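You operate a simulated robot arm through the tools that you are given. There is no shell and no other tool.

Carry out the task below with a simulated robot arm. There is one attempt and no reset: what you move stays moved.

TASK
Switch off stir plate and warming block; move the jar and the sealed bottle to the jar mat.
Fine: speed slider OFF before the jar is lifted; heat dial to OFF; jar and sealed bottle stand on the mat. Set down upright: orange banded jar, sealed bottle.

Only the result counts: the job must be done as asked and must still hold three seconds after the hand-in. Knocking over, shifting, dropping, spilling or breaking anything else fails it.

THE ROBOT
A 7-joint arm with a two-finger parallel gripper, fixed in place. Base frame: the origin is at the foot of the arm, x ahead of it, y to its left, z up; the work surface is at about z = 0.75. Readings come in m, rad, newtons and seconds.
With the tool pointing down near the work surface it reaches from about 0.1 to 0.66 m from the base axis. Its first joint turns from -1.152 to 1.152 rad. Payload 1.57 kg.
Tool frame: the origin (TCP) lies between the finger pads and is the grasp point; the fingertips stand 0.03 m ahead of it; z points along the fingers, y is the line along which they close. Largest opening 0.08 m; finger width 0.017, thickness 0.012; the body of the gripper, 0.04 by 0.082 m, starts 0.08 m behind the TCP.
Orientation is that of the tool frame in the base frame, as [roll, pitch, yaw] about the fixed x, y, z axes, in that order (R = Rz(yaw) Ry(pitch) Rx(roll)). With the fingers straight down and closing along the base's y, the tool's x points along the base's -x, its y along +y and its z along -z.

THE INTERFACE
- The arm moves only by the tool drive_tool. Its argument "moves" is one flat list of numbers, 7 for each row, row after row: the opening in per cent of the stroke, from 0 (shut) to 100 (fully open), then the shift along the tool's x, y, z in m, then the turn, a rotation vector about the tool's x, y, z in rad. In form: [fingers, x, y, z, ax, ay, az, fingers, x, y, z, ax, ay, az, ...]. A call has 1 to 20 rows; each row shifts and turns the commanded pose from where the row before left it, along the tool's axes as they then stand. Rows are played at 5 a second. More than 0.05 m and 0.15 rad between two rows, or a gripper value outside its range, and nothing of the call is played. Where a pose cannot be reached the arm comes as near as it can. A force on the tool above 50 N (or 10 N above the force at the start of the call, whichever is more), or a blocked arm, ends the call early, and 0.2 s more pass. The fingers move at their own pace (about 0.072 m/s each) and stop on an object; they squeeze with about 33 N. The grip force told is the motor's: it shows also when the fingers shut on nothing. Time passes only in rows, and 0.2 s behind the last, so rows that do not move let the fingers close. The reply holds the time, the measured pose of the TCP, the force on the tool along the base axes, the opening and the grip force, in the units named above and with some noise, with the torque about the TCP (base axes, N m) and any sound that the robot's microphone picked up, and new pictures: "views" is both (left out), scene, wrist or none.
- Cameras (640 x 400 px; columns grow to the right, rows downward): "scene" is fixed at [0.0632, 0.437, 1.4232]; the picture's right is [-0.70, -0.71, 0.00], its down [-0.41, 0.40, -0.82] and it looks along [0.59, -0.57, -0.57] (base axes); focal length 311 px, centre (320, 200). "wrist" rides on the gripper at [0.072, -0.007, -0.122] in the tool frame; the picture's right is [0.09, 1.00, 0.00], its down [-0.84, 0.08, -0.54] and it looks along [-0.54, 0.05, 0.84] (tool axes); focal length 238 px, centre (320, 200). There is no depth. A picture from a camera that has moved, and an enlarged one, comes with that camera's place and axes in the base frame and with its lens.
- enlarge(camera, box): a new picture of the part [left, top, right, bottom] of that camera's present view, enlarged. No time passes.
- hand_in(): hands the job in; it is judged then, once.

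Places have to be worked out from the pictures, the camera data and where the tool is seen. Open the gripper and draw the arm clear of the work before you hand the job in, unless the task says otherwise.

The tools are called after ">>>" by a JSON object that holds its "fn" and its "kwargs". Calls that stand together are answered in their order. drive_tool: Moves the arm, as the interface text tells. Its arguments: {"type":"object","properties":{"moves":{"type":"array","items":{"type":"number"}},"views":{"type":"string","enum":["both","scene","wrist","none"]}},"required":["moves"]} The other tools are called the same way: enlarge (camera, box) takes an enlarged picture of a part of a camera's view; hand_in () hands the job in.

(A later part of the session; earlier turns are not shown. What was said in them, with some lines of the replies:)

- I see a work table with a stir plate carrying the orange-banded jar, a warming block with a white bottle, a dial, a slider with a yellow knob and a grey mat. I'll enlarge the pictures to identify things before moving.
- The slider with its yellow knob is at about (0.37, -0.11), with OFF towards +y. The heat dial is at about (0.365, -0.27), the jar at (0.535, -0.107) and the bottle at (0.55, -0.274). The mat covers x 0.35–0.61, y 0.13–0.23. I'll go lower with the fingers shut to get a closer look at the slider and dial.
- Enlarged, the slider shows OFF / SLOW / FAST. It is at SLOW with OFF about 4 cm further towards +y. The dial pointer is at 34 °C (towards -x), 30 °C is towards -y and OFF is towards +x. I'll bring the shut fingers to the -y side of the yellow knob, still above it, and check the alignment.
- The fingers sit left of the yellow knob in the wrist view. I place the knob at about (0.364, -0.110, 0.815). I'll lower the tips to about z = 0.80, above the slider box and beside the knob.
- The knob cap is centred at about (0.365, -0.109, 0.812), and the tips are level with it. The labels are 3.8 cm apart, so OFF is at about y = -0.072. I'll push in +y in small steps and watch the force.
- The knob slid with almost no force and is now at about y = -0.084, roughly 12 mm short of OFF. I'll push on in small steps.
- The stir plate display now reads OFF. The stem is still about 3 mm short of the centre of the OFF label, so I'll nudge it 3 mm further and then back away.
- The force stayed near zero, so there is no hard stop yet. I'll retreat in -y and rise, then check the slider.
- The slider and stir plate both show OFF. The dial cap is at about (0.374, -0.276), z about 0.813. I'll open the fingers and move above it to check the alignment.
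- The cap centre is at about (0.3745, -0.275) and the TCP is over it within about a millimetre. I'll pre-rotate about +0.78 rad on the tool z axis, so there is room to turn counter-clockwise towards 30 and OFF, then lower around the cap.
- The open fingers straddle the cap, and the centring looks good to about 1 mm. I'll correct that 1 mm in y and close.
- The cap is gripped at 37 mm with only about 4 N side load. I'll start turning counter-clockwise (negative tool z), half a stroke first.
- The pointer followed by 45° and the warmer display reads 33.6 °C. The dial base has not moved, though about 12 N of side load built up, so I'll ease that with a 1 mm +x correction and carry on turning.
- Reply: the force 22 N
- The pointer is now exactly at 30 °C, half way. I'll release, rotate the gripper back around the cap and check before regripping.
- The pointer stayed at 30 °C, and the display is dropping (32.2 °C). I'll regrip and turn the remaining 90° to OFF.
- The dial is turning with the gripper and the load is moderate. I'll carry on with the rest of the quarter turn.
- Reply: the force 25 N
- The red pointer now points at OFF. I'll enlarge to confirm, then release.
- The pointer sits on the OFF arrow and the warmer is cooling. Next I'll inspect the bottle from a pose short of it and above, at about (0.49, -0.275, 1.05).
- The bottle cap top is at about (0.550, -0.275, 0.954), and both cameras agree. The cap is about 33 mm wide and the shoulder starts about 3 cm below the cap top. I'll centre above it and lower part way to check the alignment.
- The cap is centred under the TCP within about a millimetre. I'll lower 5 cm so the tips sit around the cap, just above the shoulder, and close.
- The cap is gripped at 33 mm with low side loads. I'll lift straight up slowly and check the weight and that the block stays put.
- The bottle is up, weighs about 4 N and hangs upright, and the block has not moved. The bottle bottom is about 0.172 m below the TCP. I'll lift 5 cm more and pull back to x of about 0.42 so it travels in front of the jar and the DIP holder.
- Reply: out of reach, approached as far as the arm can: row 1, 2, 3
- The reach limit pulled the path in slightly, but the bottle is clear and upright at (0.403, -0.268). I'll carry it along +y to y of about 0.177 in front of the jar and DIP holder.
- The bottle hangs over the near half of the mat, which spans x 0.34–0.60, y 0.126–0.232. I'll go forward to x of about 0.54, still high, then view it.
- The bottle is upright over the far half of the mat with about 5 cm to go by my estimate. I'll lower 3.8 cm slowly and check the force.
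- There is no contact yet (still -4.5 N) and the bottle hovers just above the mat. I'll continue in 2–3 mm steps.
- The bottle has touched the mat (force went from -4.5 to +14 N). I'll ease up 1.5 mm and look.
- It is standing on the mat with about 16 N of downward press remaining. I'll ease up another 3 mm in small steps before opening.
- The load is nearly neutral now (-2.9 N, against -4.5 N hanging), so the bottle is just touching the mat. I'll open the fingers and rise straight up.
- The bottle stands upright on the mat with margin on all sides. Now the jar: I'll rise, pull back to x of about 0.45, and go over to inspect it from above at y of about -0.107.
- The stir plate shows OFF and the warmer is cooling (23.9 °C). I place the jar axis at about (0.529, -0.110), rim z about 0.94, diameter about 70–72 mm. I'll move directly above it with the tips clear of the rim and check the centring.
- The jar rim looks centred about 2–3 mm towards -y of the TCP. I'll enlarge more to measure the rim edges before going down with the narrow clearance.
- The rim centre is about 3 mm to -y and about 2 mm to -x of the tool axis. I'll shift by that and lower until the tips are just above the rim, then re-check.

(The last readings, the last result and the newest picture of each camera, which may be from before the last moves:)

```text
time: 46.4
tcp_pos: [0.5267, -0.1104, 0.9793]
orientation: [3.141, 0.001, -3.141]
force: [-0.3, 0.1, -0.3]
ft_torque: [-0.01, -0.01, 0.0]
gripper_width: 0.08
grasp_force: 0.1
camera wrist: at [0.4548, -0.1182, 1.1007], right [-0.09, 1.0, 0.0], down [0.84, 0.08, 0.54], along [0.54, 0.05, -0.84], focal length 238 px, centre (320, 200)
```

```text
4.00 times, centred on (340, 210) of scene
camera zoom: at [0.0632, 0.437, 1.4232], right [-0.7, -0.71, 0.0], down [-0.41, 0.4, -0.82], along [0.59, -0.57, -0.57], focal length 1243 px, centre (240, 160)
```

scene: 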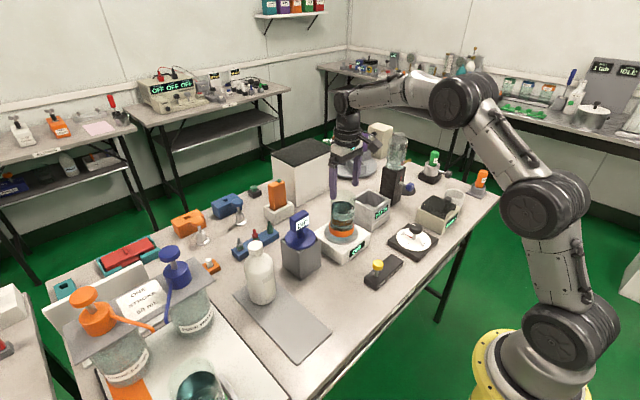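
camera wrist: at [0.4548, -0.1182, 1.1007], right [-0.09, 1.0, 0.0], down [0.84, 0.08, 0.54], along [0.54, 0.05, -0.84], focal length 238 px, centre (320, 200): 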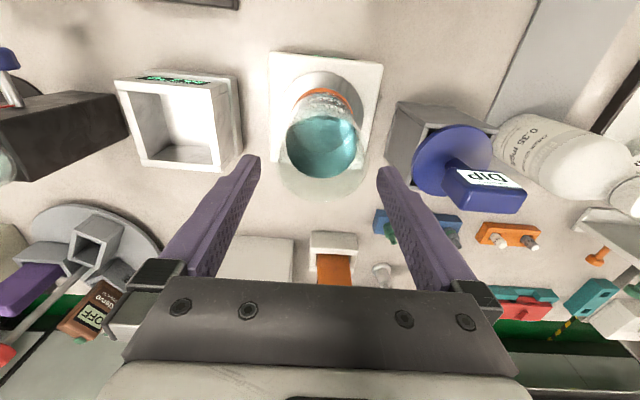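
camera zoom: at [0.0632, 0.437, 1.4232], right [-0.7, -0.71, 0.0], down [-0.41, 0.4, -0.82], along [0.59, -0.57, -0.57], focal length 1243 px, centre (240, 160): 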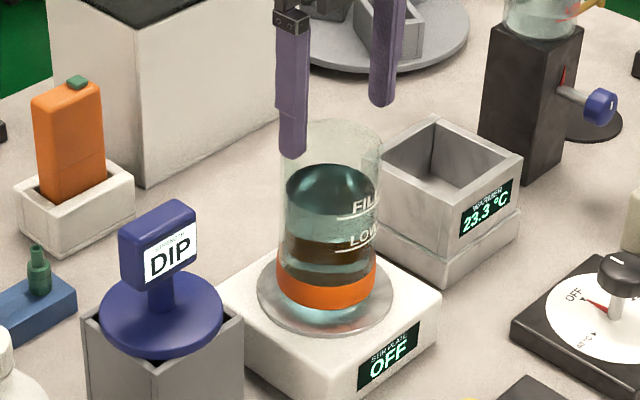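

The rim is now centred within about 1 mm of the finger midline, with about 5 mm clearance on each side. I'll lower around the jar slowly, half way first.

>>> {"fn": "drive_tool", "kwargs": {"moves": [100, 0, 0, 0.012, 0, 0, 0, 100, 0, 0, 0.012, 0, 0, 0, 100, 0, 0, 0.012, 0, 0, 0, 100, 0, 0, 0.012, 0, 0, 0, 100, 0, 0, 0, 0, 0, 0], "views": "both"}}

>>> {"fn": "enlarge", "kwargs": {"camera": "scene", "box": [290, 160, 390, 260]}}

>>> {"fn": "enlarge", "kwargs": {"camera": "wrist", "box": [220, 130, 420, 250]}}

```text
time: 47.6
tcp_pos: [0.5272, -0.1118, 0.9312]
orientation: [-3.141, 0.001, -3.141]
force: [-0.8, 0.9, 0.0]
ft_torque: [0.0, 0.01, 0.02]
gripper_width: 0.0798
grasp_force: 0.0
camera wrist: at [0.4551, -0.118, 1.0525], right [-0.09, 1.0, 0.0], down [0.84, 0.08, 0.54], along [0.54, 0.05, -0.84], focal length 238 px, centre (320, 200)
```

scene: 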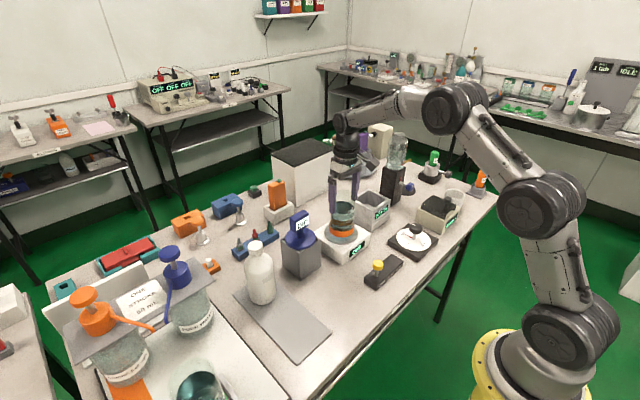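
wrist: 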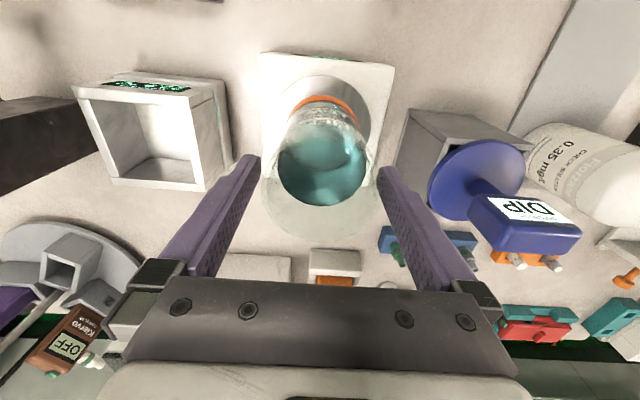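

```text
4.00 times, centred on (340, 210) of scene
camera zoom: at [0.0632, 0.437, 1.4232], right [-0.7, -0.71, 0.0], down [-0.41, 0.4, -0.82], along [0.59, -0.57, -0.57], focal length 1243 px, centre (240, 160)
```

zoom: 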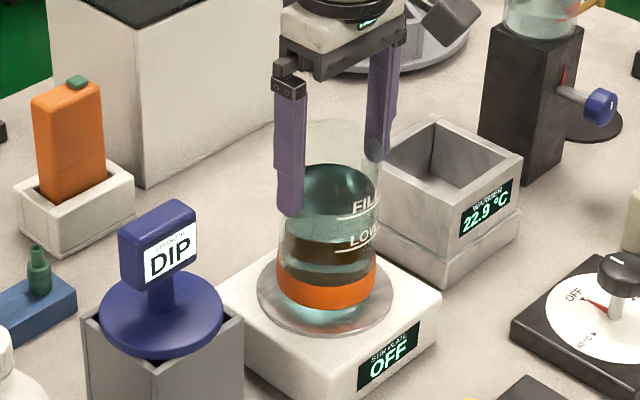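

```text
3.20 times, centred on (320, 190) of wrist
camera zoom: at [0.4551, -0.118, 1.0525], right [-0.09, 1.0, 0.0], down [0.84, 0.08, 0.54], along [0.54, 0.05, -0.84], focal length 763 px, centre (320, 232)
```

zoom: 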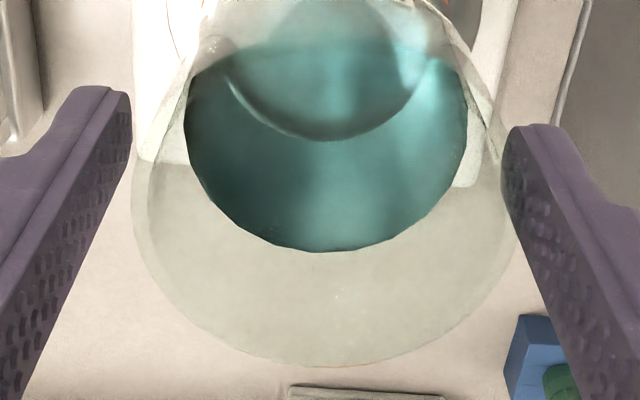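

The fingers straddle the jar evenly with no contact. I'll lower the remaining 4.6 cm to TCP z of about 0.885; the palm then stays about 2.5 cm above the rim.

>>> {"fn": "drive_tool", "kwargs": {"moves": [100, 0, 0, 0.012, 0, 0, 0, 100, 0, 0, 0.012, 0, 0, 0, 100, 0, 0, 0.012, 0, 0, 0, 100, 0, 0, 0.01, 0, 0, 0, 100, 0, 0, 0, 0, 0, 0], "views": "both"}}

>>> {"fn": "enlarge", "kwargs": {"camera": "scene", "box": [290, 160, 390, 260]}}

>>> {"fn": "enlarge", "kwargs": {"camera": "wrist", "box": [220, 130, 420, 250]}}

```text
time: 48.8
tcp_pos: [0.5272, -0.1113, 0.8838]
orientation: [3.141, 0.002, -3.14]
force: [-0.6, 0.7, 0.6]
ft_torque: [-0.05, -0.03, 0.01]
gripper_width: 0.0801
grasp_force: 0.0
camera wrist: at [0.4545, -0.1184, 1.0064], right [-0.09, 1.0, 0.0], down [0.84, 0.08, 0.54], along [0.54, 0.05, -0.84], focal length 238 px, centre (320, 200)
```

scene: 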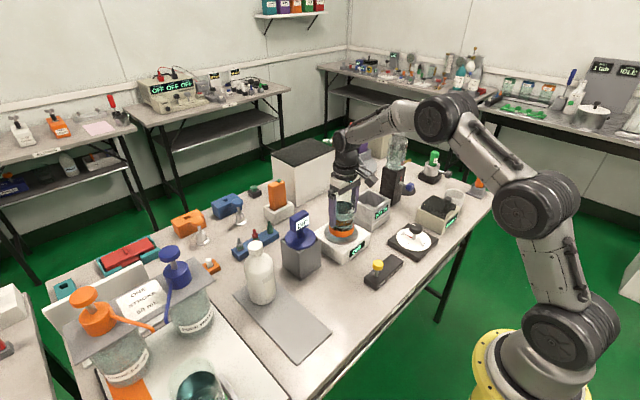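
wrist: 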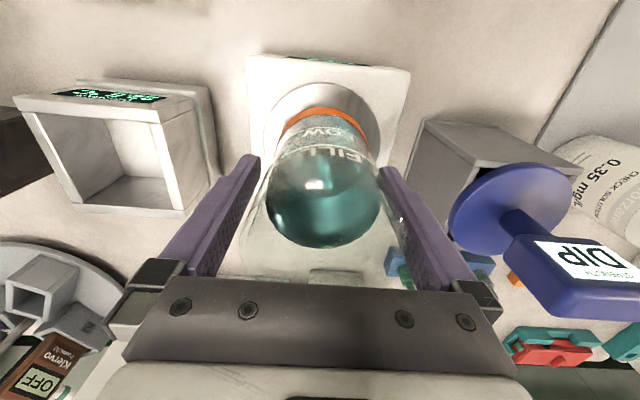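

```text
4.00 times, centred on (340, 210) of scene
camera zoom: at [0.0632, 0.437, 1.4232], right [-0.7, -0.71, 0.0], down [-0.41, 0.4, -0.82], along [0.59, -0.57, -0.57], focal length 1243 px, centre (240, 160)
```

zoom: 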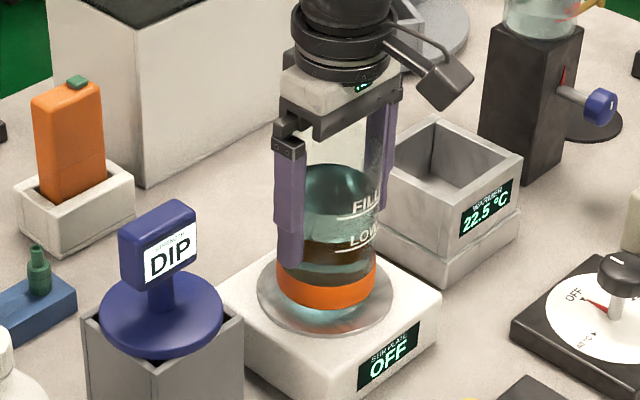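

```text
3.20 times, centred on (320, 190) of wrist
camera zoom: at [0.4545, -0.1184, 1.0064], right [-0.09, 1.0, 0.0], down [0.84, 0.08, 0.54], along [0.54, 0.05, -0.84], focal length 763 px, centre (320, 232)
```

zoom: 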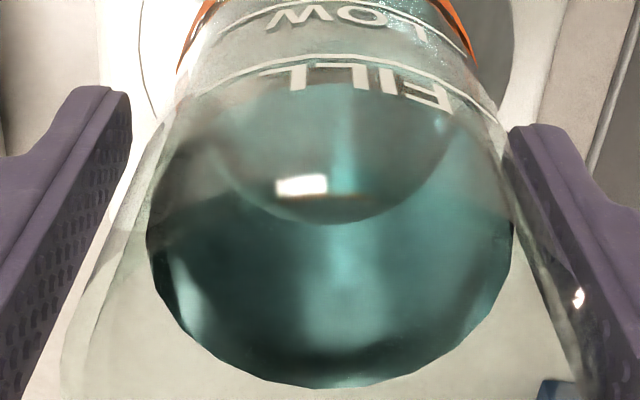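

The tips reach just above the orange band, with the jar between the pads. I'll close gently in stages and then squeeze.

>>> {"fn": "drive_tool", "kwargs": {"moves": [94, 0, 0, 0, 0, 0, 0, 91, 0, 0, 0, 0, 0, 0, 89, 0, 0, 0, 0, 0, 0, 87, 0, 0, 0, 0, 0, 0, 85, 0, 0, 0, 0, 0, 0, 60, 0, 0, 0, 0, 0, 0, 0, 0, 0, 0, 0, 0, 0, 0, 0, 0, 0, 0, 0, 0], "views": "both"}}

>>> {"fn": "enlarge", "kwargs": {"camera": "scene", "box": [290, 160, 390, 260]}}

```text
time: 50.6
tcp_pos: [0.5262, -0.1125, 0.8839]
orientation: [3.14, -0.001, -3.141]
force: [-0.6, 1.3, 0.2]
ft_torque: [0.21, 0.02, 0.01]
gripper_width: 0.0718
grasp_force: 32.6
camera wrist: at [0.4545, -0.1184, 1.0067], right [-0.09, 1.0, 0.0], down [0.84, 0.08, 0.54], along [0.54, 0.05, -0.84], focal length 238 px, centre (320, 200)
```

scene: 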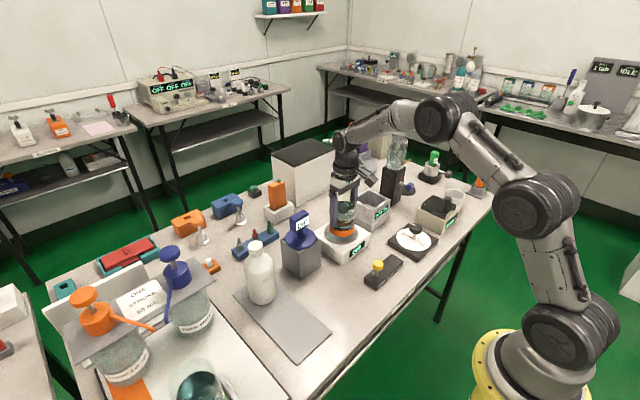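
wrist: 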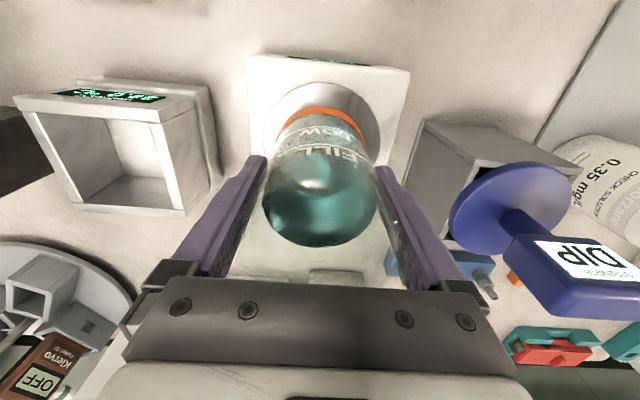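

```text
4.00 times, centred on (340, 210) of scene
camera zoom: at [0.0632, 0.4371, 1.4232], right [-0.7, -0.71, 0.0], down [-0.41, 0.4, -0.82], along [0.59, -0.57, -0.57], focal length 1243 px, centre (240, 160)
```

zoom: 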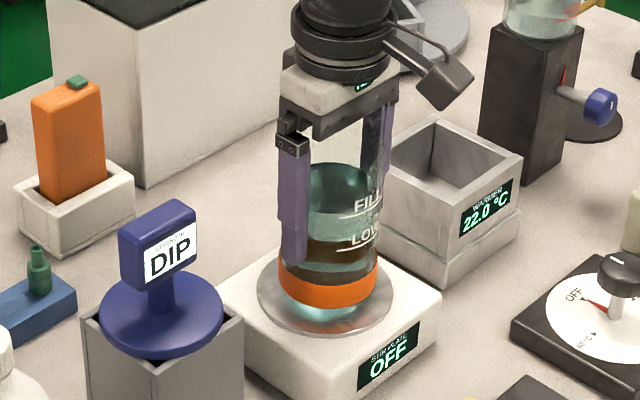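

The jar is gripped at 71.8 mm with 33 N. I'll lift slowly and straight up by 4 cm and check the load and uprightness.

>>> {"fn": "drive_tool", "kwargs": {"moves": [0, 0, 0, -0.004, 0, 0, 0, 0, 0, 0, -0.006, 0, 0, 0, 0, 0, 0, -0.01, 0, 0, 0, 0, 0, 0, -0.01, 0, 0, 0, 0, 0, 0, -0.01, 0, 0, 0, 0, 0, 0, 0, 0, 0, 0], "views": "both"}}

>>> {"fn": "enlarge", "kwargs": {"camera": "scene", "box": [290, 160, 390, 260]}}

```text
time: 52.0
tcp_pos: [0.5275, -0.1116, 0.9243]
orientation: [-3.14, -0.001, -3.141]
force: [0.2, -0.8, -5.6]
ft_torque: [-0.04, 0.02, 0.0]
gripper_width: 0.0717
grasp_force: 33.1
camera wrist: at [0.4548, -0.1181, 1.0463], right [-0.09, 1.0, 0.0], down [0.84, 0.08, 0.54], along [0.54, 0.05, -0.84], focal length 238 px, centre (320, 200)
```

scene: 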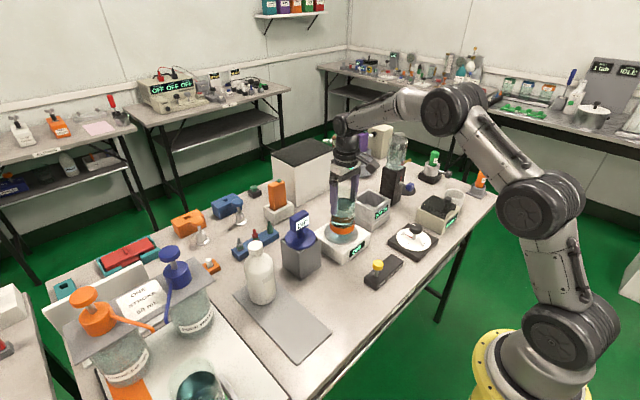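
wrist: 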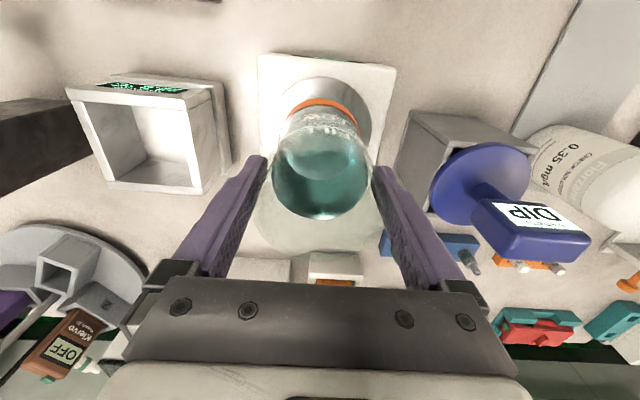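

```text
4.00 times, centred on (340, 210) of scene
camera zoom: at [0.0633, 0.437, 1.4232], right [-0.7, -0.71, 0.0], down [-0.41, 0.4, -0.82], along [0.58, -0.57, -0.57], focal length 1243 px, centre (240, 160)
```

zoom: 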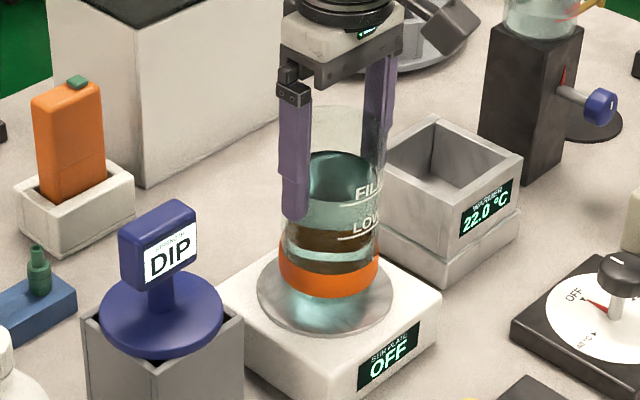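

The jar lifted only about 1 cm while the tool rose 4 cm, so it slipped in the grip. I'll hold still briefly to see whether it is still sliding.

>>> {"fn": "drive_tool", "kwargs": {"moves": [0, 0, 0, 0, 0, 0, 0, 0, 0, 0, 0, 0, 0, 0], "views": "both"}}

>>> {"fn": "enlarge", "kwargs": {"camera": "scene", "box": [290, 160, 390, 260]}}

>>> {"fn": "enlarge", "kwargs": {"camera": "wrist", "box": [220, 130, 420, 250]}}

```text
time: 52.6
tcp_pos: [0.5275, -0.1118, 0.9248]
orientation: [3.14, -0.001, -3.141]
force: [0.4, 0.5, -5.9]
ft_torque: [0.06, 0.02, 0.01]
gripper_width: 0.0714
grasp_force: 33.1
camera wrist: at [0.4549, -0.1182, 1.0463], right [-0.09, 1.0, 0.0], down [0.84, 0.08, 0.54], along [0.54, 0.05, -0.84], focal length 238 px, centre (320, 200)
```

scene: 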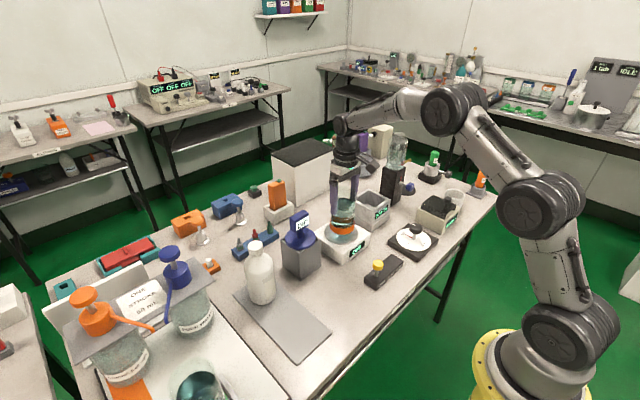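
wrist: 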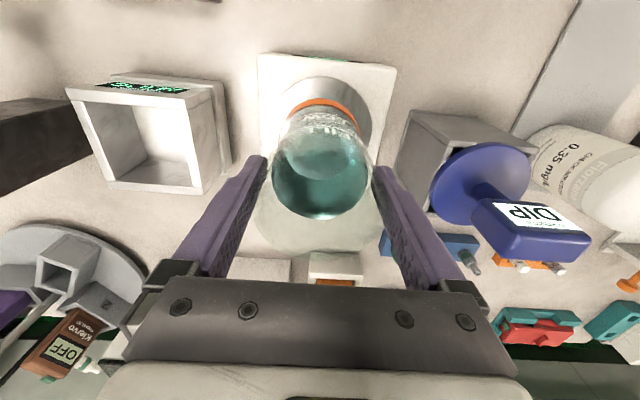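

```text
4.00 times, centred on (340, 210) of scene
camera zoom: at [0.0633, 0.437, 1.4232], right [-0.7, -0.71, 0.0], down [-0.41, 0.4, -0.82], along [0.58, -0.57, -0.57], focal length 1243 px, centre (240, 160)
```

zoom: 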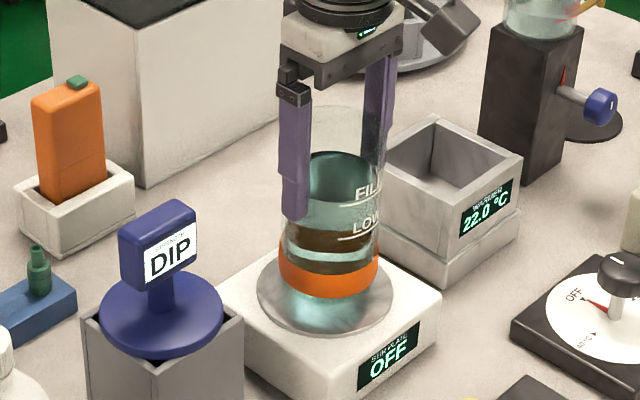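

```text
3.20 times, centred on (320, 190) of wrist
camera zoom: at [0.4549, -0.1182, 1.0463], right [-0.09, 1.0, 0.0], down [0.84, 0.08, 0.54], along [0.54, 0.05, -0.84], focal length 763 px, centre (320, 232)
```

zoom: 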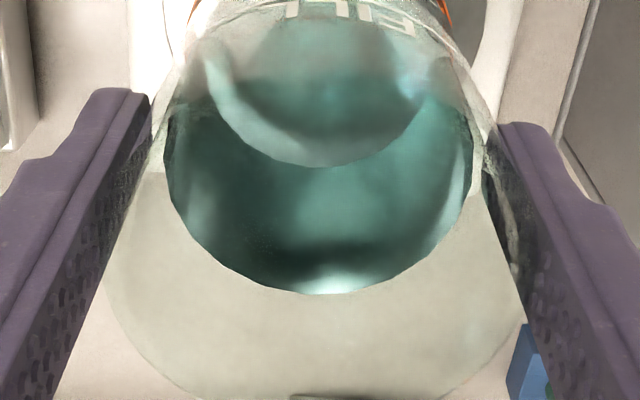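

The jar holds steady now (5.9 N, no further slip), with the grip still covering about the top 5 cm. I'll lift 6 mm very slowly to see whether it follows.

>>> {"fn": "drive_tool", "kwargs": {"moves": [0, 0, 0, -0.002, 0, 0, 0, 0, 0, 0, -0.002, 0, 0, 0, 0, 0, 0, -0.002, 0, 0, 0, 0, 0, 0, 0, 0, 0, 0], "views": "scene"}}

>>> {"fn": "enlarge", "kwargs": {"camera": "scene", "box": [290, 160, 390, 260]}}

```text
time: 53.6
tcp_pos: [0.5271, -0.111, 0.9313]
orientation: [3.141, -0.001, 3.141]
force: [-0.3, 0.0, -4.2]
ft_torque: [-0.09, 0.04, 0.03]
gripper_width: 0.0714
grasp_force: 33.0
```

scene: 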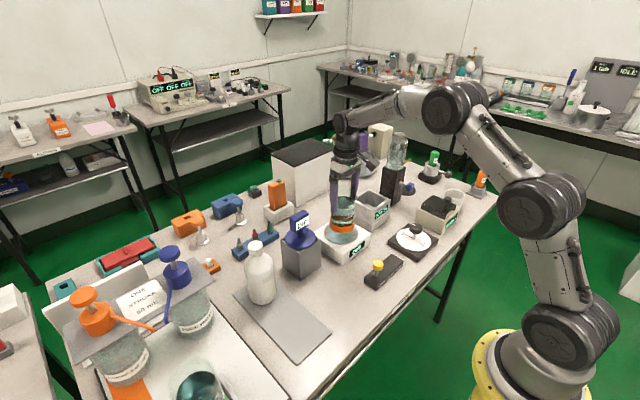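

```text
4.00 times, centred on (340, 210) of scene
camera zoom: at [0.0633, 0.437, 1.4232], right [-0.7, -0.71, 0.0], down [-0.41, 0.4, -0.82], along [0.58, -0.57, -0.57], focal length 1243 px, centre (240, 160)
```

zoom: 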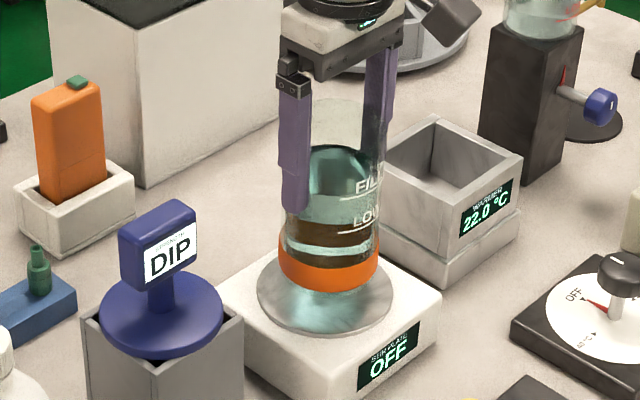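

The jar now follows exactly (tips and FILL mark moved equally), so it seems to have stuck to the plate first and then broken free. I'll keep lifting slowly and watch for any more slip.

>>> {"fn": "drive_tool", "kwargs": {"moves": [0, 0, 0, -0.003, 0, 0, 0, 0, 0, 0, -0.004, 0, 0, 0, 0, 0, 0, -0.004, 0, 0, 0, 0, 0, 0, -0.004, 0, 0, 0, 0, 0, 0, -0.004, 0, 0, 0, 0, 0, 0, -0.003, 0, 0, 0, 0, 0, 0, 0, 0, 0, 0], "views": "scene"}}

>>> {"fn": "enlarge", "kwargs": {"camera": "scene", "box": [290, 160, 390, 260]}}

```text
time: 55.2
tcp_pos: [0.5269, -0.1122, 0.9531]
orientation: [-3.14, 0.0, 3.14]
force: [-0.5, 0.0, -5.2]
ft_torque: [0.07, 0.02, 0.0]
gripper_width: 0.0715
grasp_force: 32.7
```

scene: 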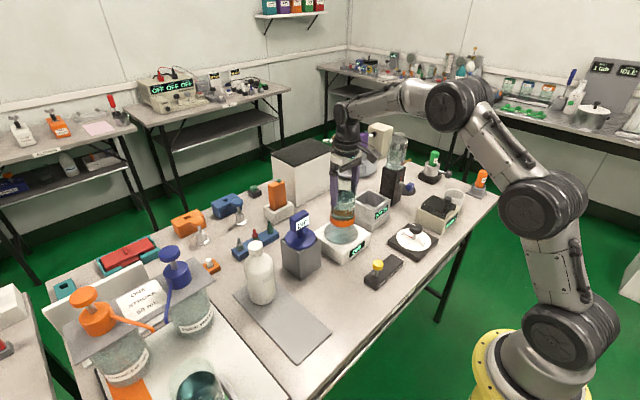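

```text
4.00 times, centred on (340, 210) of scene
camera zoom: at [0.0633, 0.437, 1.4232], right [-0.7, -0.71, 0.0], down [-0.41, 0.4, -0.82], along [0.58, -0.57, -0.57], focal length 1243 px, centre (240, 160)
```

zoom: 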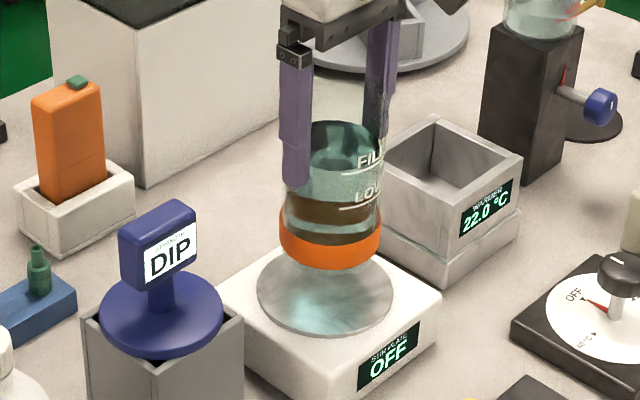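

There is no more slip. The jar bottom is about 0.113 m below the TCP, so now at about z = 0.84. I'll raise 3 cm more and draw it back gently to x of about 0.41.

>>> {"fn": "drive_tool", "kwargs": {"moves": [0, 0, 0, -0.003, 0, 0, 0, 0, 0, 0, -0.005, 0, 0, 0, 0, 0, 0, -0.006, 0, 0, 0, 0, 0, 0, -0.006, 0, 0, 0, 0, 0, 0, -0.006, 0, 0, 0, 0, 0, 0, -0.004, 0, 0, 0, 0, 0.004, 0, 0, 0, 0, 0, 0, 0.008, 0, 0, 0, 0, 0, 0, 0.012, 0, 0, 0, 0, 0, 0, 0.014, 0, 0, 0, 0, 0, 0, 0.015, 0, 0, 0, 0, 0, 0, 0.015, 0, 0, 0, 0, 0, 0, 0.015, 0, 0, 0, 0, 0, 0, 0.014, 0, 0, 0, 0, 0, 0, 0.011, 0, 0, 0, 0, 0, 0, 0.006, 0, 0, 0, 0, 0, 0, 0.003, 0, 0, 0, 0, 0, 0, 0, 0, 0, 0, 0, 0], "views": "both"}}

>>> {"fn": "enlarge", "kwargs": {"camera": "scene", "box": [310, 160, 430, 280]}}

```text
time: 59.0
tcp_pos: [0.41, -0.1112, 0.9829]
orientation: [3.141, 0.0, 3.141]
force: [-0.1, -0.6, -5.0]
ft_torque: [-0.01, -0.03, 0.02]
gripper_width: 0.0715
grasp_force: 32.6
camera wrist: at [0.3381, -0.1184, 1.1044], right [-0.09, 1.0, 0.0], down [0.84, 0.08, 0.54], along [0.54, 0.05, -0.84], focal length 238 px, centre (320, 200)
```

scene: 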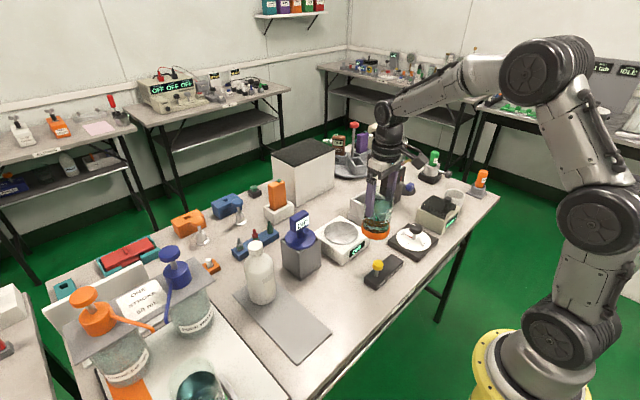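
wrist: 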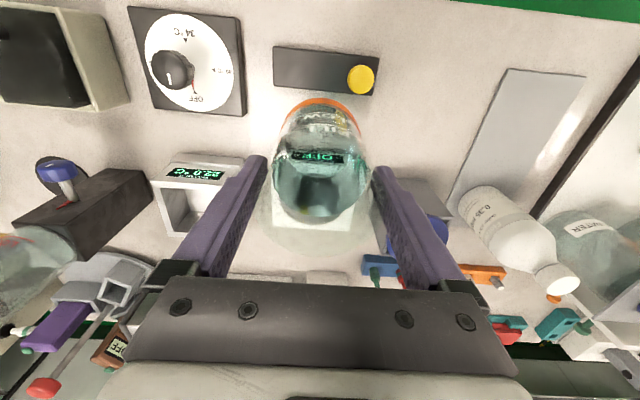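

```text
3.33 times, centred on (370, 220) of scene
camera zoom: at [0.0633, 0.437, 1.4232], right [-0.7, -0.71, 0.0], down [-0.41, 0.4, -0.82], along [0.58, -0.57, -0.57], focal length 1036 px, centre (153, 133)
```

zoom: 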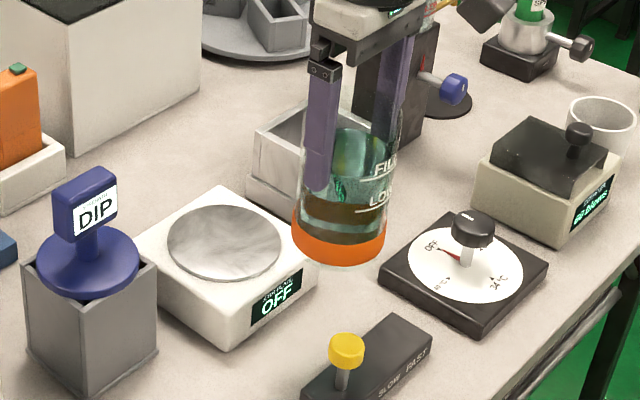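

The jar is upright and clear of the plate, with no slip. I'll carry it along +y to y of about 0.178 with gentle ramps.

>>> {"fn": "drive_tool", "kwargs": {"moves": [0, 0, 0.005, 0, 0, 0, 0, 0, 0, 0.01, 0, 0, 0, 0, 0, 0, 0.014, 0, 0, 0, 0, 0, 0, 0.018, 0, 0, 0, 0, 0, 0, 0.018, 0, 0, 0, 0, 0, 0, 0.018, 0, 0, 0, 0, 0, 0, 0.018, 0, 0, 0, 0, 0, 0, 0.018, 0, 0, 0, 0, 0, 0, 0.018, 0, 0, 0, 0, 0, 0, 0.018, 0, 0, 0, 0, 0, 0, 0.018, 0, 0, 0, 0, 0, 0, 0.018, 0, 0, 0, 0, 0, 0, 0.018, 0, 0, 0, 0, 0, 0, 0.018, 0, 0, 0, 0, 0, 0, 0.018, 0, 0, 0, 0, 0, 0, 0.018, 0, 0, 0, 0, 0, 0, 0.013, 0, 0, 0, 0, 0, 0, 0.008, 0, 0, 0, 0, 0, 0, 0.005, 0, 0, 0, 0, 0, 0, 0, 0, 0, 0, 0], "views": "both"}}

>>> {"fn": "enlarge", "kwargs": {"camera": "scene", "box": [220, 200, 360, 360]}}

```text
time: 63.2
tcp_pos: [0.4103, 0.1778, 0.9815]
orientation: [3.141, -0.001, 3.141]
force: [0.8, -0.9, -5.7]
ft_torque: [0.02, 0.0, 0.02]
gripper_width: 0.0716
grasp_force: 32.8
camera wrist: at [0.3382, 0.1714, 1.1041], right [-0.09, 1.0, 0.0], down [0.84, 0.08, 0.54], along [0.54, 0.05, -0.84], focal length 238 px, centre (320, 200)
```

scene: 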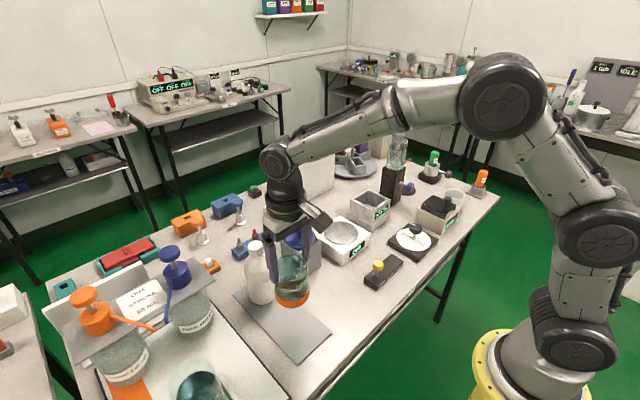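
wrist: 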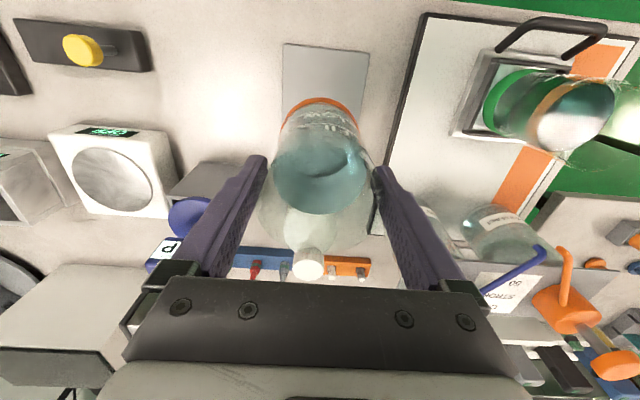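

```text
2.50 times, centred on (290, 280) of scene
camera zoom: at [0.0633, 0.4371, 1.4232], right [-0.7, -0.71, 0.0], down [-0.41, 0.4, -0.82], along [0.58, -0.57, -0.57], focal length 777 px, centre (395, 0)
```

zoom: 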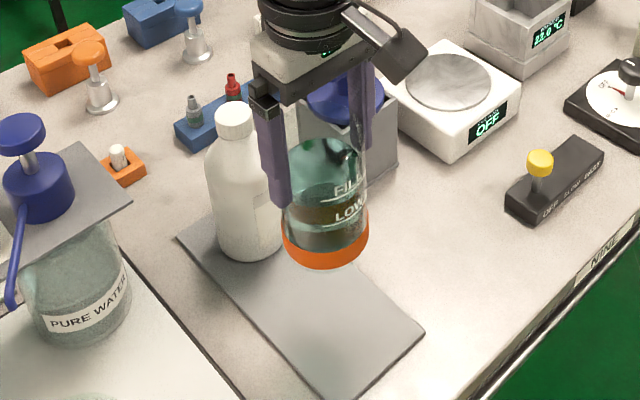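

The jar is over the near half of the mat and upright; the bottle is undisturbed. I'll lower about 9.4 cm, stopping short of contact.

>>> {"fn": "drive_tool", "kwargs": {"moves": [0, 0, 0, 0.005, 0, 0, 0, 0, 0, 0, 0.009, 0, 0, 0, 0, 0, 0, 0.012, 0, 0, 0, 0, 0, 0, 0.012, 0, 0, 0, 0, 0, 0, 0.012, 0, 0, 0, 0, 0, 0, 0.012, 0, 0, 0, 0, 0, 0, 0.012, 0, 0, 0, 0, 0, 0, 0.01, 0, 0, 0, 0, 0, 0, 0.006, 0, 0, 0, 0, 0, 0, 0.003, 0, 0, 0, 0, 0, 0, 0, 0, 0, 0], "views": "both"}}

>>> {"fn": "enlarge", "kwargs": {"camera": "scene", "box": [220, 220, 360, 360]}}

```text
time: 65.6
tcp_pos: [0.4094, 0.1783, 0.8897]
orientation: [-3.141, -0.001, -3.14]
force: [-0.6, -0.3, -5.9]
ft_torque: [0.04, 0.01, -0.02]
gripper_width: 0.0715
grasp_force: 32.9
camera wrist: at [0.3379, 0.171, 1.0115], right [-0.09, 1.0, 0.0], down [0.84, 0.08, 0.54], along [0.54, 0.05, -0.84], focal length 238 px, centre (320, 200)
```

scene: 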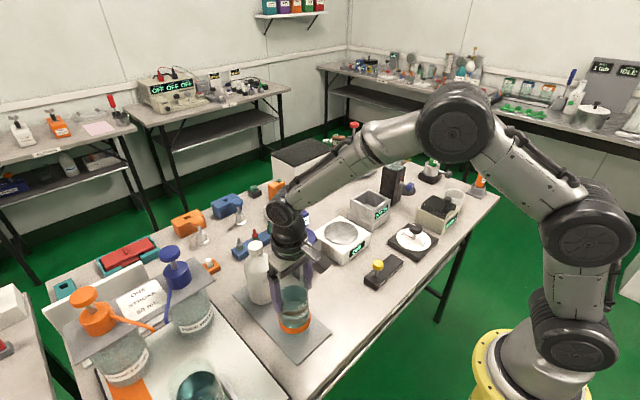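
wrist: 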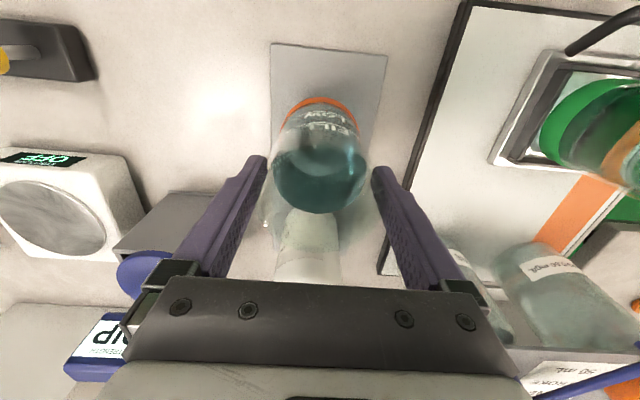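

```text
2.86 times, centred on (290, 290) of scene
camera zoom: at [0.0633, 0.437, 1.4232], right [-0.7, -0.71, 0.0], down [-0.41, 0.4, -0.82], along [0.58, -0.57, -0.57], focal length 888 px, centre (406, -57)
```

zoom: 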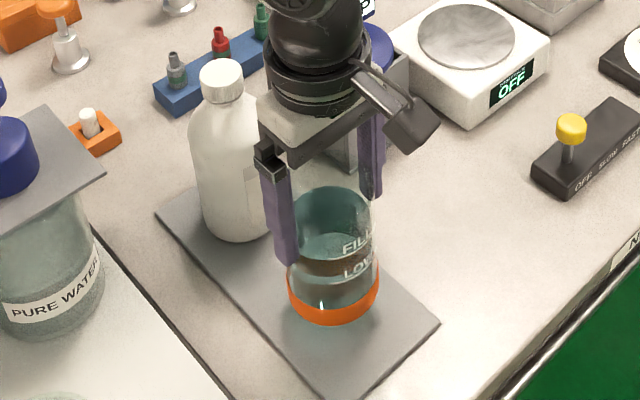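

There is no contact yet (-5.9 N) and the jar is just above the mat. I'll continue in 3 mm steps.

>>> {"fn": "drive_tool", "kwargs": {"moves": [0, 0, 0, 0.003, 0, 0, 0, 0, 0, 0, 0.003, 0, 0, 0, 0, 0, 0, 0.003, 0, 0, 0, 0, 0, 0, 0.003, 0, 0, 0, 0, 0, 0, 0.002, 0, 0, 0, 0, 0, 0, 0, 0, 0, 0], "views": "none"}}

```text
time: 67.0
tcp_pos: [0.4106, 0.1776, 0.8752]
orientation: [3.14, 0.001, -3.141]
force: [-0.9, -0.9, -5.9]
ft_torque: [0.0, 0.0, 0.01]
gripper_width: 0.0717
grasp_force: 33.1
```

Still hanging free at TCP z = 0.875. I'll continue downward in 2 mm steps.

>>> {"fn": "drive_tool", "kwargs": {"moves": [0, 0, 0, 0.002, 0, 0, 0, 0, 0, 0, 0.002, 0, 0, 0, 0, 0, 0, 0.002, 0, 0, 0, 0, 0, 0, 0, 0, 0, 0], "views": "none"}}

```text
time: 68.0
tcp_pos: [0.4114, 0.177, 0.872]
orientation: [3.139, 0.007, 3.141]
force: [-4.3, -6.6, 18.7]
ft_torque: [-0.79, -0.21, -0.05]
gripper_width: 0.0715
grasp_force: 32.9
```

Contact with the mat (+18.7 N). I'll ease up to unload before opening.

>>> {"fn": "drive_tool", "kwargs": {"moves": [0, 0, 0, -0.0015, 0, 0, 0, 0, 0, 0, -0.0015, 0, 0, 0, 0, 0, 0, 0, 0, 0, 0], "views": "both"}}

>>> {"fn": "enlarge", "kwargs": {"camera": "scene", "box": [220, 220, 360, 360]}}

```text
time: 68.8
tcp_pos: [0.4095, 0.1774, 0.871]
orientation: [-3.142, -0.002, 3.141]
force: [4.1, 0.9, -3.7]
ft_torque: [-0.03, 0.0, 0.02]
gripper_width: 0.0718
grasp_force: 32.9
camera wrist: at [0.3376, 0.171, 0.9936], right [-0.09, 1.0, 0.0], down [0.84, 0.08, 0.54], along [0.54, 0.05, -0.84], focal length 238 px, centre (320, 200)
```

scene: 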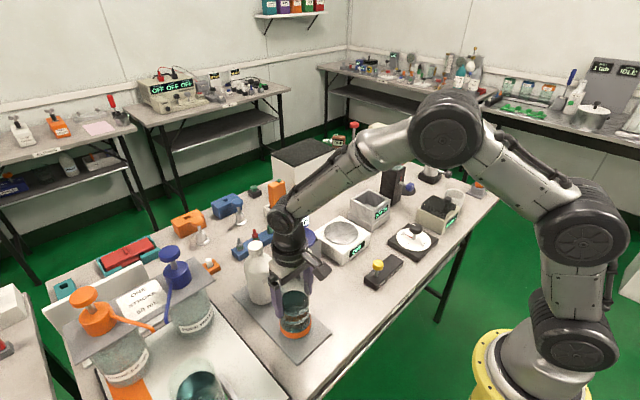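
wrist: 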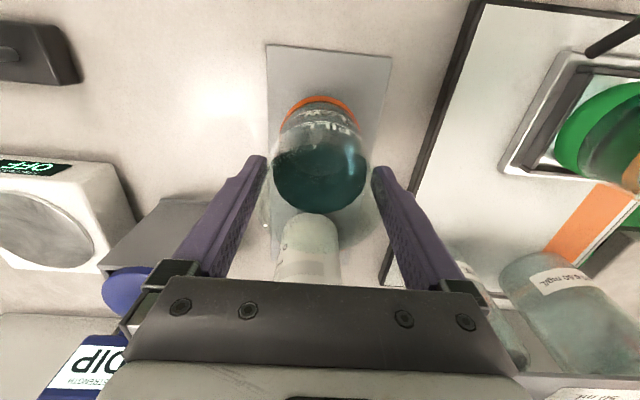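

```text
2.86 times, centred on (290, 290) of scene
camera zoom: at [0.0633, 0.4371, 1.4232], right [-0.7, -0.71, 0.0], down [-0.41, 0.4, -0.82], along [0.58, -0.57, -0.57], focal length 888 px, centre (406, -57)
```

zoom: 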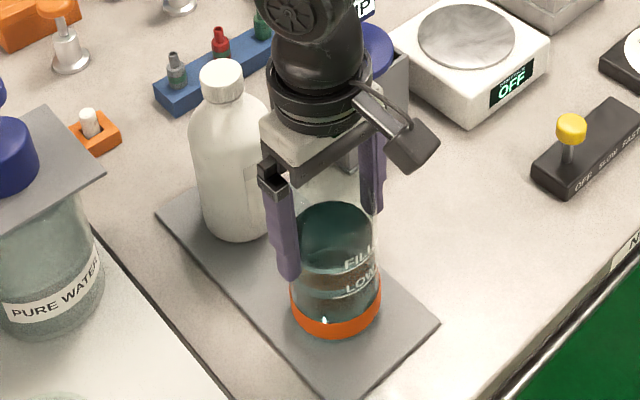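

The jar stands on the mat with a nearly neutral load (-3.7 N). I'll open the fingers gently and then rise straight up.

>>> {"fn": "drive_tool", "kwargs": {"moves": [92, 0, 0, 0, 0, 0, 0, 95, 0, 0, 0, 0, 0, 0, 100, 0, 0, 0, 0, 0, 0, 100, 0, 0, 0, 0, 0, 0, 100, 0, 0, 0, 0, 0, 0], "views": "both"}}

>>> {"fn": "enlarge", "kwargs": {"camera": "wrist", "box": [220, 130, 420, 250]}}

>>> {"fn": "enlarge", "kwargs": {"camera": "scene", "box": [220, 220, 360, 360]}}

```text
time: 70.0
tcp_pos: [0.4102, 0.1761, 0.8728]
orientation: [-3.141, 0.0, -3.141]
force: [0.8, 0.0, -0.3]
ft_torque: [0.02, 0.01, -0.01]
gripper_width: 0.0802
grasp_force: 0.1
camera wrist: at [0.338, 0.1708, 0.9945], right [-0.09, 1.0, 0.0], down [0.84, 0.08, 0.54], along [0.54, 0.05, -0.84], focal length 238 px, centre (320, 200)
```

scene: 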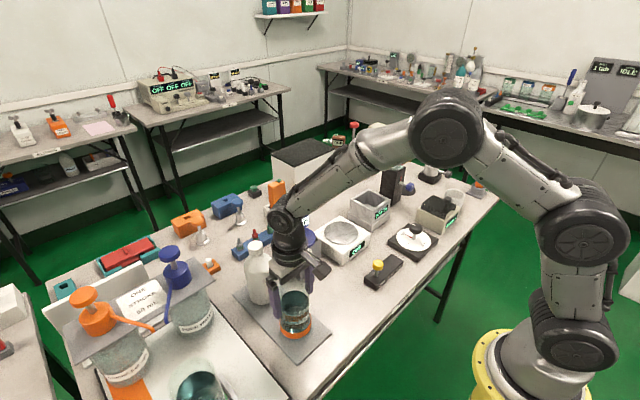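
wrist: 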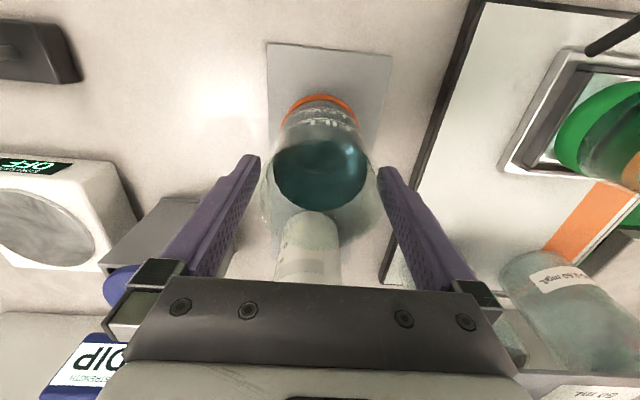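

```text
3.20 times, centred on (320, 190) of wrist
camera zoom: at [0.338, 0.1708, 0.9945], right [-0.09, 1.0, 0.0], down [0.84, 0.08, 0.54], along [0.54, 0.05, -0.84], focal length 763 px, centre (320, 232)
```

zoom: 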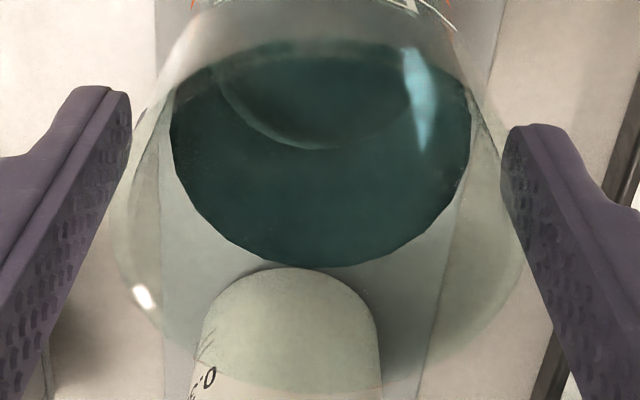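

```text
2.86 times, centred on (290, 290) of scene
camera zoom: at [0.0632, 0.437, 1.4232], right [-0.7, -0.71, 0.0], down [-0.41, 0.4, -0.82], along [0.59, -0.57, -0.57], focal length 888 px, centre (406, -57)
```

zoom: 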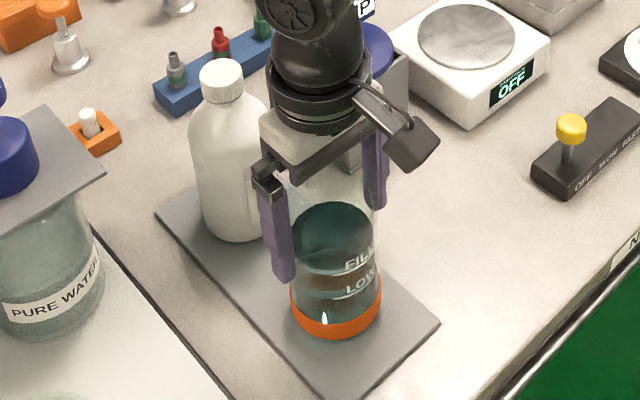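

The jar stands free and centred between the open fingers. I'll rise straight up until the tips are well clear of the rim, then back off towards the base.

>>> {"fn": "drive_tool", "kwargs": {"moves": [100, 0, 0, -0.01, 0, 0, 0, 100, 0, 0, -0.015, 0, 0, 0, 100, 0, 0, -0.02, 0, 0, 0, 100, 0, 0, -0.02, 0, 0, 0, 100, 0, 0, -0.03, 0, 0, 0, 100, 0, 0, -0.03, 0, 0, 0, 100, 0, 0, -0.03, 0, 0, 0, 100, 0.02, 0, -0.03, 0, 0, 0, 100, 0.03, 0, -0.02, 0, 0, 0, 100, 0.03, -0.02, -0.02, 0, 0, 0, 100, 0.0, -0.04, 0.0, 0, 0, 0, 100, 0, -0.04, 0, 0, 0, 0, 100, 0, -0.04, 0, 0, 0, 0, 100, 0, 0, 0, 0, 0, 0], "views": "both"}}

>>> {"fn": "enlarge", "kwargs": {"camera": "scene", "box": [220, 220, 360, 360]}}

>>> {"fn": "enlarge", "kwargs": {"camera": "scene", "box": [320, 170, 460, 310]}}

```text
time: 73.0
tcp_pos: [0.3305, 0.0379, 1.0977]
orientation: [3.141, 0.0, 3.142]
force: [-0.2, 0.0, 0.1]
ft_torque: [0.0, 0.01, 0.01]
gripper_width: 0.0796
grasp_force: 0.0
camera wrist: at [0.2582, 0.031, 1.2198], right [-0.09, 1.0, 0.0], down [0.84, 0.08, 0.54], along [0.54, 0.05, -0.84], focal length 238 px, centre (320, 200)
```

scene: 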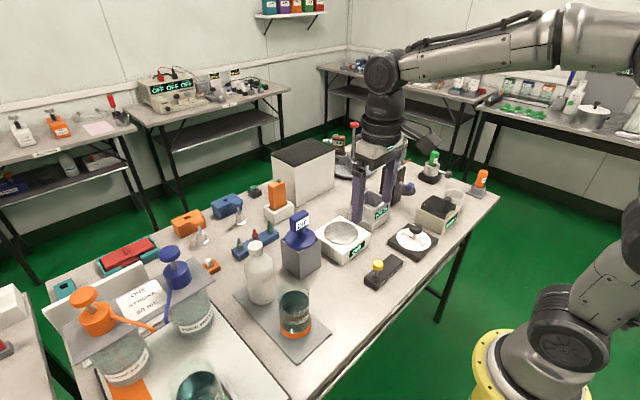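
wrist: 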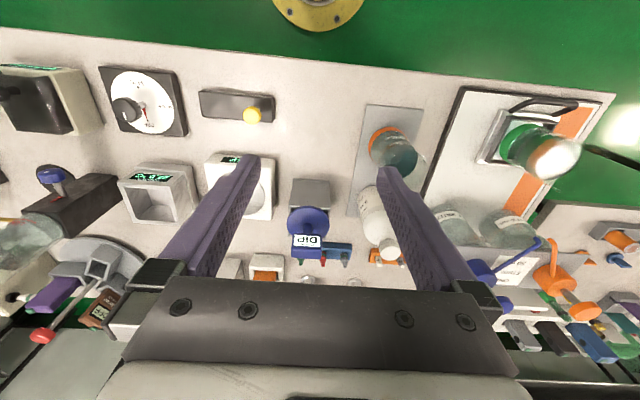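

```text
2.86 times, centred on (290, 290) of scene
camera zoom: at [0.0632, 0.437, 1.4232], right [-0.7, -0.71, 0.0], down [-0.41, 0.4, -0.82], along [0.58, -0.57, -0.57], focal length 888 px, centre (406, -57)
```

zoom: 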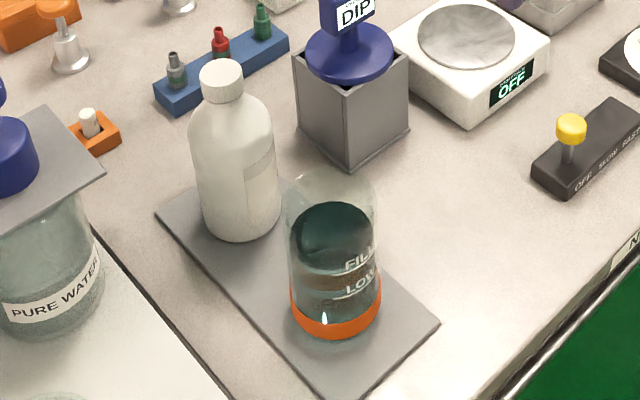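

```text
2.86 times, centred on (390, 240) of scene
camera zoom: at [0.0632, 0.437, 1.4232], right [-0.7, -0.71, 0.0], down [-0.41, 0.4, -0.82], along [0.58, -0.57, -0.57], focal length 888 px, centre (120, 86)
```

zoom: 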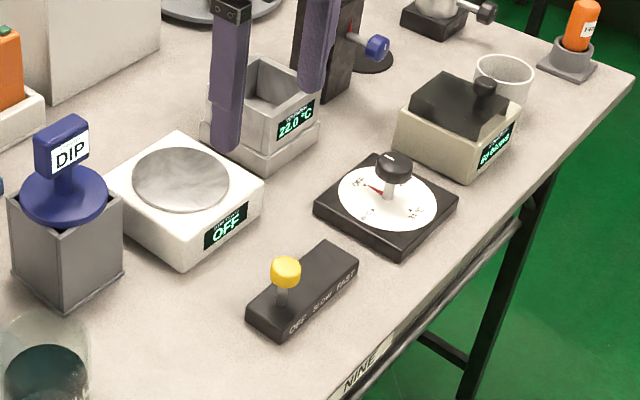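

Both containers stand on the mat and the arm is clear. I'll do a last check of the dial pointer, slider and mat edges before handing in.

>>> {"fn": "enlarge", "kwargs": {"camera": "scene", "box": [385, 215, 445, 265]}}

>>> {"fn": "enlarge", "kwargs": {"camera": "wrist", "box": [90, 50, 290, 170]}}

>>> {"fn": "enlarge", "kwargs": {"camera": "wrist", "box": [320, 80, 480, 270]}}

```text
8.00 times, centred on (415, 240) of scene
camera zoom: at [0.0632, 0.437, 1.4232], right [-0.7, -0.71, 0.0], down [-0.41, 0.4, -0.82], along [0.58, -0.57, -0.57], focal length 2487 px, centre (-440, -120)
```

zoom: 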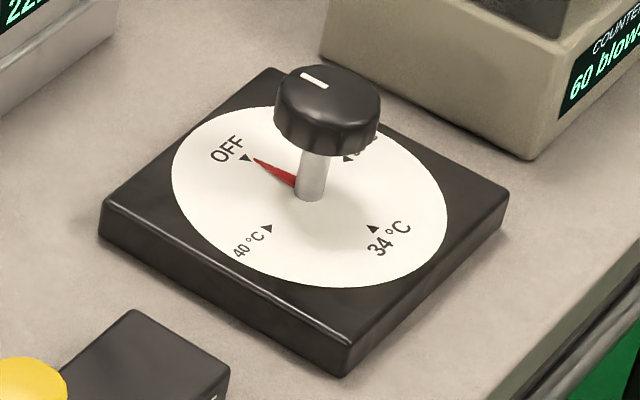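

```text
3.20 times, centred on (190, 110) of wrist
camera zoom: at [0.2582, 0.031, 1.2198], right [-0.09, 1.0, 0.0], down [0.84, 0.08, 0.54], along [0.54, 0.05, -0.84], focal length 763 px, centre (736, 488)
```

zoom: 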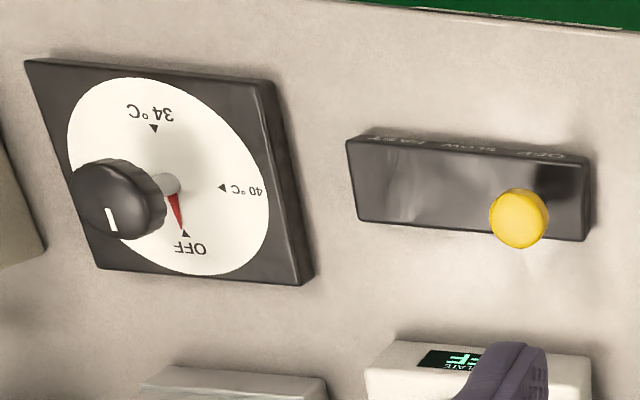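

```text
2.11 times, centred on (400, 175) of wrist
camera zoom: at [0.2582, 0.031, 1.2198], right [-0.09, 1.0, 0.0], down [0.84, 0.08, 0.54], along [0.54, 0.05, -0.84], focal length 502 px, centre (152, 253)
```

zoom: 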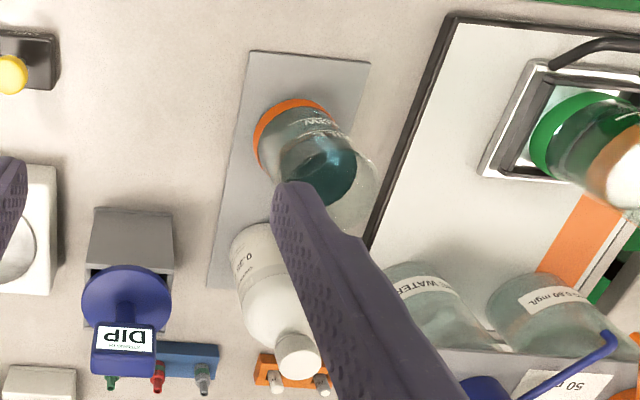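

The slider is at OFF, the dial pointer is on OFF, the warmer has cooled to ambient, and jar and bottle stand upright within the mat. The arm is clear with the gripper open, so I'm handing in.

>>> {"fn": "hand_in", "kwargs": {}}

```text
The job is handed in.
```

I've handed the job in, with all the requested steps done. No verdict came back, so what follows is from the last pictures and readings before the hand-in.

- **Stir plate:** the speed slider was pushed to OFF and the plate display read OFF before the jar was lifted.
- **Warming block:** the heat dial was turned through 30 °C to OFF. The pointer sits on the OFF arrow and the display has dropped from 34.0 °C to 22.0 °C.
- **Sealed bottle:** it stands upright on the far half of the mat, at about (0.54, 0.18).
- **Orange banded jar:** it stands upright on the near half of the mat, at about (0.41, 0.18).

The jar slipped about 3 cm in the grip at the start of the lift, then held firmly for the rest of the move. I saw no spill. Nothing else looked shifted or knocked in the pictures. The gripper was left open and clear of the work.
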